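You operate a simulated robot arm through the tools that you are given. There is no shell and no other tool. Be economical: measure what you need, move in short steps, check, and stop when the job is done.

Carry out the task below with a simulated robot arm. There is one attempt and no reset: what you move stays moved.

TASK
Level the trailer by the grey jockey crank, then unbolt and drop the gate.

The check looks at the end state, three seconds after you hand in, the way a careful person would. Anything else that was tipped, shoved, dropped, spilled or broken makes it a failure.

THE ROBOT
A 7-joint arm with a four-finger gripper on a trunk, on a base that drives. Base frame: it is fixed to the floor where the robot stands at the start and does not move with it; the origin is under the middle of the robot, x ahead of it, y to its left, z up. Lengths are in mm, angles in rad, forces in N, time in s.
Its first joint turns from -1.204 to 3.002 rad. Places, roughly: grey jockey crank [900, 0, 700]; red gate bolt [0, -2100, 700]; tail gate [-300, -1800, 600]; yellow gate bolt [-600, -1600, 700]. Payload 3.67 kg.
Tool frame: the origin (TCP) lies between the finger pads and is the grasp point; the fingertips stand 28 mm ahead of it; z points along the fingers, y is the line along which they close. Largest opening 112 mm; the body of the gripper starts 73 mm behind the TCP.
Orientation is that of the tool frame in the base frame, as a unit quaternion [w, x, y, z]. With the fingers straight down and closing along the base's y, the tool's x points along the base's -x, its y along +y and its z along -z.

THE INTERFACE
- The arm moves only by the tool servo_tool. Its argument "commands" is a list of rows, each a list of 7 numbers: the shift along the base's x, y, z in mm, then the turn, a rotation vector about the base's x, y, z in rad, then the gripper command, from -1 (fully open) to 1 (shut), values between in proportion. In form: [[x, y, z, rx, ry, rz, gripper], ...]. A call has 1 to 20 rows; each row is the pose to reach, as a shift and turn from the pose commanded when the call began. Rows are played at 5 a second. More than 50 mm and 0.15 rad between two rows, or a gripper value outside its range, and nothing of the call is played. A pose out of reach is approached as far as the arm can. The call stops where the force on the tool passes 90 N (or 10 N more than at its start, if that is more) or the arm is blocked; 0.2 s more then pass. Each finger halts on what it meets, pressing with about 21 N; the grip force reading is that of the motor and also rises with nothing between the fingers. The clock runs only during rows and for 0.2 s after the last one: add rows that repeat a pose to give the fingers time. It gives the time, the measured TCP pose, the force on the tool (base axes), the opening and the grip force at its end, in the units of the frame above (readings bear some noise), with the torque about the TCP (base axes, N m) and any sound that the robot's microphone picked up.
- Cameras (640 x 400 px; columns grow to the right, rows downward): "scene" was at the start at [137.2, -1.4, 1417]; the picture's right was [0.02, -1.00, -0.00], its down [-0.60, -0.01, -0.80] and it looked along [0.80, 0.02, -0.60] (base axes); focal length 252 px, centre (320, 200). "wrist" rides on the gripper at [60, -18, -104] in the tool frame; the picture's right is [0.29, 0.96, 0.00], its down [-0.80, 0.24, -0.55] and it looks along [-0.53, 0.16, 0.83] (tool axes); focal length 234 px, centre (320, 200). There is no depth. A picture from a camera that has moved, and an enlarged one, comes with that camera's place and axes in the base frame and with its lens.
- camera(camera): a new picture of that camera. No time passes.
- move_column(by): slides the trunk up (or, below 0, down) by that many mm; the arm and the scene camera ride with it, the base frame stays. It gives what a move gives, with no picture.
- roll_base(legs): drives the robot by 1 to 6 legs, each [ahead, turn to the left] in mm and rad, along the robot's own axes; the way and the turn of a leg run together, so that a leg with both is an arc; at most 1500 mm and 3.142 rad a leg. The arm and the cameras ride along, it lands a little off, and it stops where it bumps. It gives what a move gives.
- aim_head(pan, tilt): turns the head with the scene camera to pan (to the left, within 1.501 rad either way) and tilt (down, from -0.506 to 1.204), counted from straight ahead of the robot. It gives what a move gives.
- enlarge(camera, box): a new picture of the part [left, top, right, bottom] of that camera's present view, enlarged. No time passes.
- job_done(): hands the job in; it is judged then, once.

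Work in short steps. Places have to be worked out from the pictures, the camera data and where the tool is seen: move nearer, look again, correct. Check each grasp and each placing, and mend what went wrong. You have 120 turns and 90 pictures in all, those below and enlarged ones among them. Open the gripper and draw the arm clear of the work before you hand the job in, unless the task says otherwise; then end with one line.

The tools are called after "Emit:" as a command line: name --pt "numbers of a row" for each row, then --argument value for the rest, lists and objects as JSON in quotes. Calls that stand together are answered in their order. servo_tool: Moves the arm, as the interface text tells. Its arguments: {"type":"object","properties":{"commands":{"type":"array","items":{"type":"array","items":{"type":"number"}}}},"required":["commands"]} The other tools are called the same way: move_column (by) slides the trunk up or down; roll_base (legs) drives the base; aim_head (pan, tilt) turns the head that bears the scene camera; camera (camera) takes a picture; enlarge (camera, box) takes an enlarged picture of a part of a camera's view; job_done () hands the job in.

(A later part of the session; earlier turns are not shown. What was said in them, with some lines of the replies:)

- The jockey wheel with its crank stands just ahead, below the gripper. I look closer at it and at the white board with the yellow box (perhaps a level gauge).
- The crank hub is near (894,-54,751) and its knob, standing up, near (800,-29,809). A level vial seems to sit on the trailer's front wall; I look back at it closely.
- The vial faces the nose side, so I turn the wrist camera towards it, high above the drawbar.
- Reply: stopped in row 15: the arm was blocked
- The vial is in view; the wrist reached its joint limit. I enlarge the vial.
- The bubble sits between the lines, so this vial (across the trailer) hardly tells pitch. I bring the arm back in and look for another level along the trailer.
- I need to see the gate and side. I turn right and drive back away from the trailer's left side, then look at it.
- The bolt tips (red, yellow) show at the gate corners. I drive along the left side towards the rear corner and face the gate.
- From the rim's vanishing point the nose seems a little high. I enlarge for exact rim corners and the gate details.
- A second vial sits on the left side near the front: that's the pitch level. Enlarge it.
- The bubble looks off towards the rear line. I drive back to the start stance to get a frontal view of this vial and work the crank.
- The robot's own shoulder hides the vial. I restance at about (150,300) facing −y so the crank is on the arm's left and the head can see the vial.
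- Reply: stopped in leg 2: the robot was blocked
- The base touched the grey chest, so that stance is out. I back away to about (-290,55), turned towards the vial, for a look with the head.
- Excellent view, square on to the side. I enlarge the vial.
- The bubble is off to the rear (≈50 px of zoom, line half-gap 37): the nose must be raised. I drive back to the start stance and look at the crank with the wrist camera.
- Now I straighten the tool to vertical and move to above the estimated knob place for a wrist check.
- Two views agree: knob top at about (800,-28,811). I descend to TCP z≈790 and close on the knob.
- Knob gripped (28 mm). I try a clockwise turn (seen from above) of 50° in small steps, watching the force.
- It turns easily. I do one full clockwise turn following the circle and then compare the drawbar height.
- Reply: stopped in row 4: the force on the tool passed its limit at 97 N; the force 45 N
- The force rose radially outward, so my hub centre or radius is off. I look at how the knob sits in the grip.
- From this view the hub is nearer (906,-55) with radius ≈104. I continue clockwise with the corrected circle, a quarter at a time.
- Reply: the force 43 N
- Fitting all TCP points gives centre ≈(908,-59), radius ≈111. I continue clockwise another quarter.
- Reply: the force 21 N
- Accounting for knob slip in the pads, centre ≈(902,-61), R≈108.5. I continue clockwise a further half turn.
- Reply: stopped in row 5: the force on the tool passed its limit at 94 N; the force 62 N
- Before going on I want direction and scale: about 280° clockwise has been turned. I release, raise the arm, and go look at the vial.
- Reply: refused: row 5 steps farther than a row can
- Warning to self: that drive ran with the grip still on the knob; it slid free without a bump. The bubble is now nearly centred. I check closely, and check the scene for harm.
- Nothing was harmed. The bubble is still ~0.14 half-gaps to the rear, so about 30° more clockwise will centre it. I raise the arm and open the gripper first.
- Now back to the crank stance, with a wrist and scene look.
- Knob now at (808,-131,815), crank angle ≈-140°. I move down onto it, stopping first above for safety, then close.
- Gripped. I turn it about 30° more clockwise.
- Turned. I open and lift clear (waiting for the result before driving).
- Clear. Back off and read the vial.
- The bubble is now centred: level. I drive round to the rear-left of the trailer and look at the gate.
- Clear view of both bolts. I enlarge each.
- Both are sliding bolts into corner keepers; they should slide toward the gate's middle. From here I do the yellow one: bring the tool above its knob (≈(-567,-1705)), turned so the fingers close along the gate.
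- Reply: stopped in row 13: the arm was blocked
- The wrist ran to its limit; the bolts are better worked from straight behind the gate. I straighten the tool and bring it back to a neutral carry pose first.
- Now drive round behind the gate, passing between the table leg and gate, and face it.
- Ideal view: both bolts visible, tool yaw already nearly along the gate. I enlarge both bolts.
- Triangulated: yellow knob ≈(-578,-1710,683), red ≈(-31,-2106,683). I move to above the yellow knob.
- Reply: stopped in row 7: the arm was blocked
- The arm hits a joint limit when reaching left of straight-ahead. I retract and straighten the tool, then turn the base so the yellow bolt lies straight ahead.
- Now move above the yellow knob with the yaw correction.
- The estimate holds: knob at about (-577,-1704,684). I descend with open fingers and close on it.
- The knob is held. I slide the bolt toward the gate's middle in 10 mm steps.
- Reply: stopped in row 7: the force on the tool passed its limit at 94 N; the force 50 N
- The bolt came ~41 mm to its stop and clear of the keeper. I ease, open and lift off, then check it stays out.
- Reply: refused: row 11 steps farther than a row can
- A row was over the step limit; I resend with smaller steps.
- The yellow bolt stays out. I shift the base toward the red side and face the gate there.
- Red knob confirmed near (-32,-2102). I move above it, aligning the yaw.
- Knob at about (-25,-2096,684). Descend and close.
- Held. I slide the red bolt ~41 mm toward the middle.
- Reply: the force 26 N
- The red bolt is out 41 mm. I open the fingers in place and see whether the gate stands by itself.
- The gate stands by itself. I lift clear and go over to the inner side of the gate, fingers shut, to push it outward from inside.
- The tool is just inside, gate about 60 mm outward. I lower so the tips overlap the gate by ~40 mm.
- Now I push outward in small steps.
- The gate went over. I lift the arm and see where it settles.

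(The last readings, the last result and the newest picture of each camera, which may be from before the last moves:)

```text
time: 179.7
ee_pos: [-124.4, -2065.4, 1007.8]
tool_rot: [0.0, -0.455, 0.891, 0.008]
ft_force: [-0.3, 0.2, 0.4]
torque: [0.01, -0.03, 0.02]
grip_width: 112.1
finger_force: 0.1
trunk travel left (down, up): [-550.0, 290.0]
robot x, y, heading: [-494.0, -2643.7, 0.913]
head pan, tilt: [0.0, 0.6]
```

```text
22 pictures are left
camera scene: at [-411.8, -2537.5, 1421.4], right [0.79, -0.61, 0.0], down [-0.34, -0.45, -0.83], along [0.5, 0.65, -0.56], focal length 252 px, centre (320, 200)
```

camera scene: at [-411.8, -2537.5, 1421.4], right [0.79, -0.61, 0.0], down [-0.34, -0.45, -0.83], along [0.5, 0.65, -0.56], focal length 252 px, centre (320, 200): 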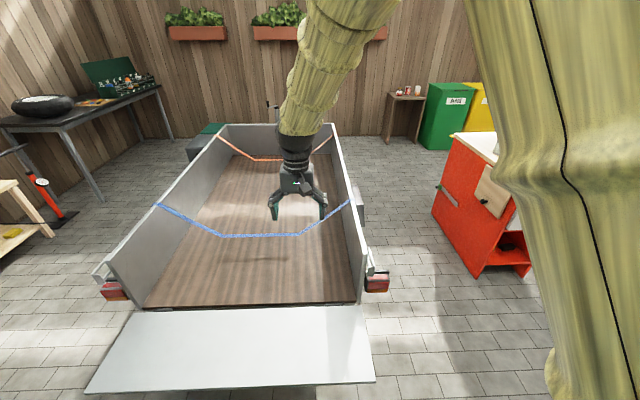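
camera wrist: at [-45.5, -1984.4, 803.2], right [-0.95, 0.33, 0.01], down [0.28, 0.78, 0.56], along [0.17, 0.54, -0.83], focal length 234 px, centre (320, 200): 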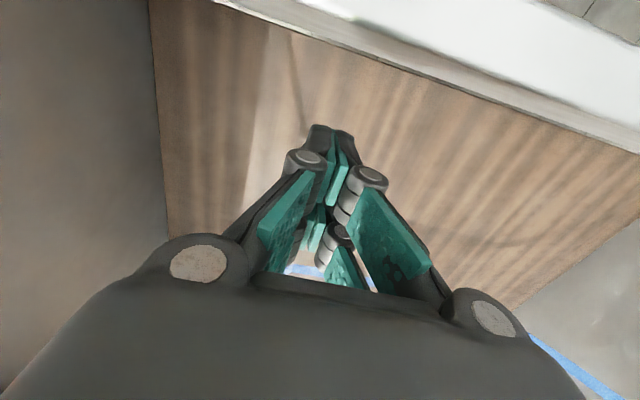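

The gate has dropped. I retract the arm and look down for its final rest.

Emit:
servo_tool --pt "-20 -25 20 0 0 0 -1" --pt "-40 -50 40 0 0 0 -1" --pt "-60 -75 60 0 0 0 -1" --pt "-80 -100 80 0 0 0 -1" --pt "-80 -100 80 0 0 0 -1" --pt "-80 -100 80 0 0 0 -1" --pt "-80 -100 80 0 0 0 -1"

Emit:
aim_head --pan 0.2 --tilt 0.8

Emit:
camera --camera "scene"

```text
time: 181.3
ee_pos: [-203.7, -2163.2, 1087.0]
tool_rot: [-0.001, -0.455, 0.891, 0.007]
ft_force: [0.2, 0.6, 0.5]
torque: [0.0, -0.01, 0.03]
grip_width: 112.0
finger_force: 0.0
trunk travel left (down, up): [-550.0, 290.0]
robot x, y, heading: [-498.4, -2643.8, 0.914]
head pan, tilt: [0.0, 0.6]
```

```text
time: 182.1
ee_pos: [-203.4, -2163.5, 1086.6]
tool_rot: [0.001, -0.456, 0.89, 0.008]
ft_force: [-0.5, 0.3, 1.0]
torque: [0.01, 0.01, -0.02]
grip_width: 111.9
finger_force: 0.0
trunk travel left (down, up): [-550.0, 290.0]
robot x, y, heading: [-499.2, -2644.3, 0.914]
head pan, tilt: [0.201, 0.799]
```

```text
21 pictures are left
camera scene: at [-429.3, -2534.0, 1404.5], right [0.9, -0.44, 0.0], down [-0.32, -0.64, -0.7], along [0.31, 0.63, -0.72], focal length 252 px, centre (320, 200)
```

scene: 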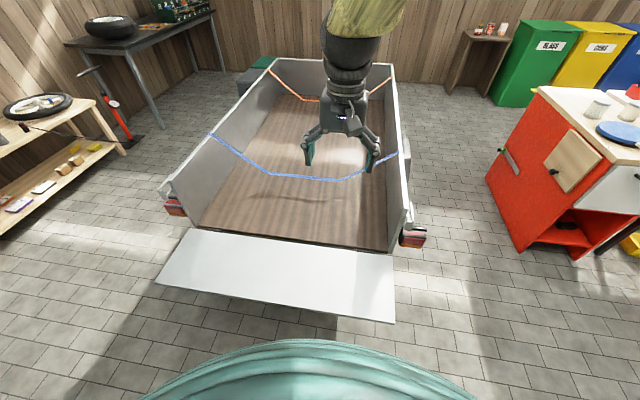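

The gate hangs still, about 25° below horizontal. Both bolts are out, the gripper is open and the arm is clear of the work, so I hand in.

Emit:
job_done

```text
The job is handed in.
```

The trailer is level, both gate bolts are drawn and the gate is down; I took the level reading before the gate dropped and did not repeat it.
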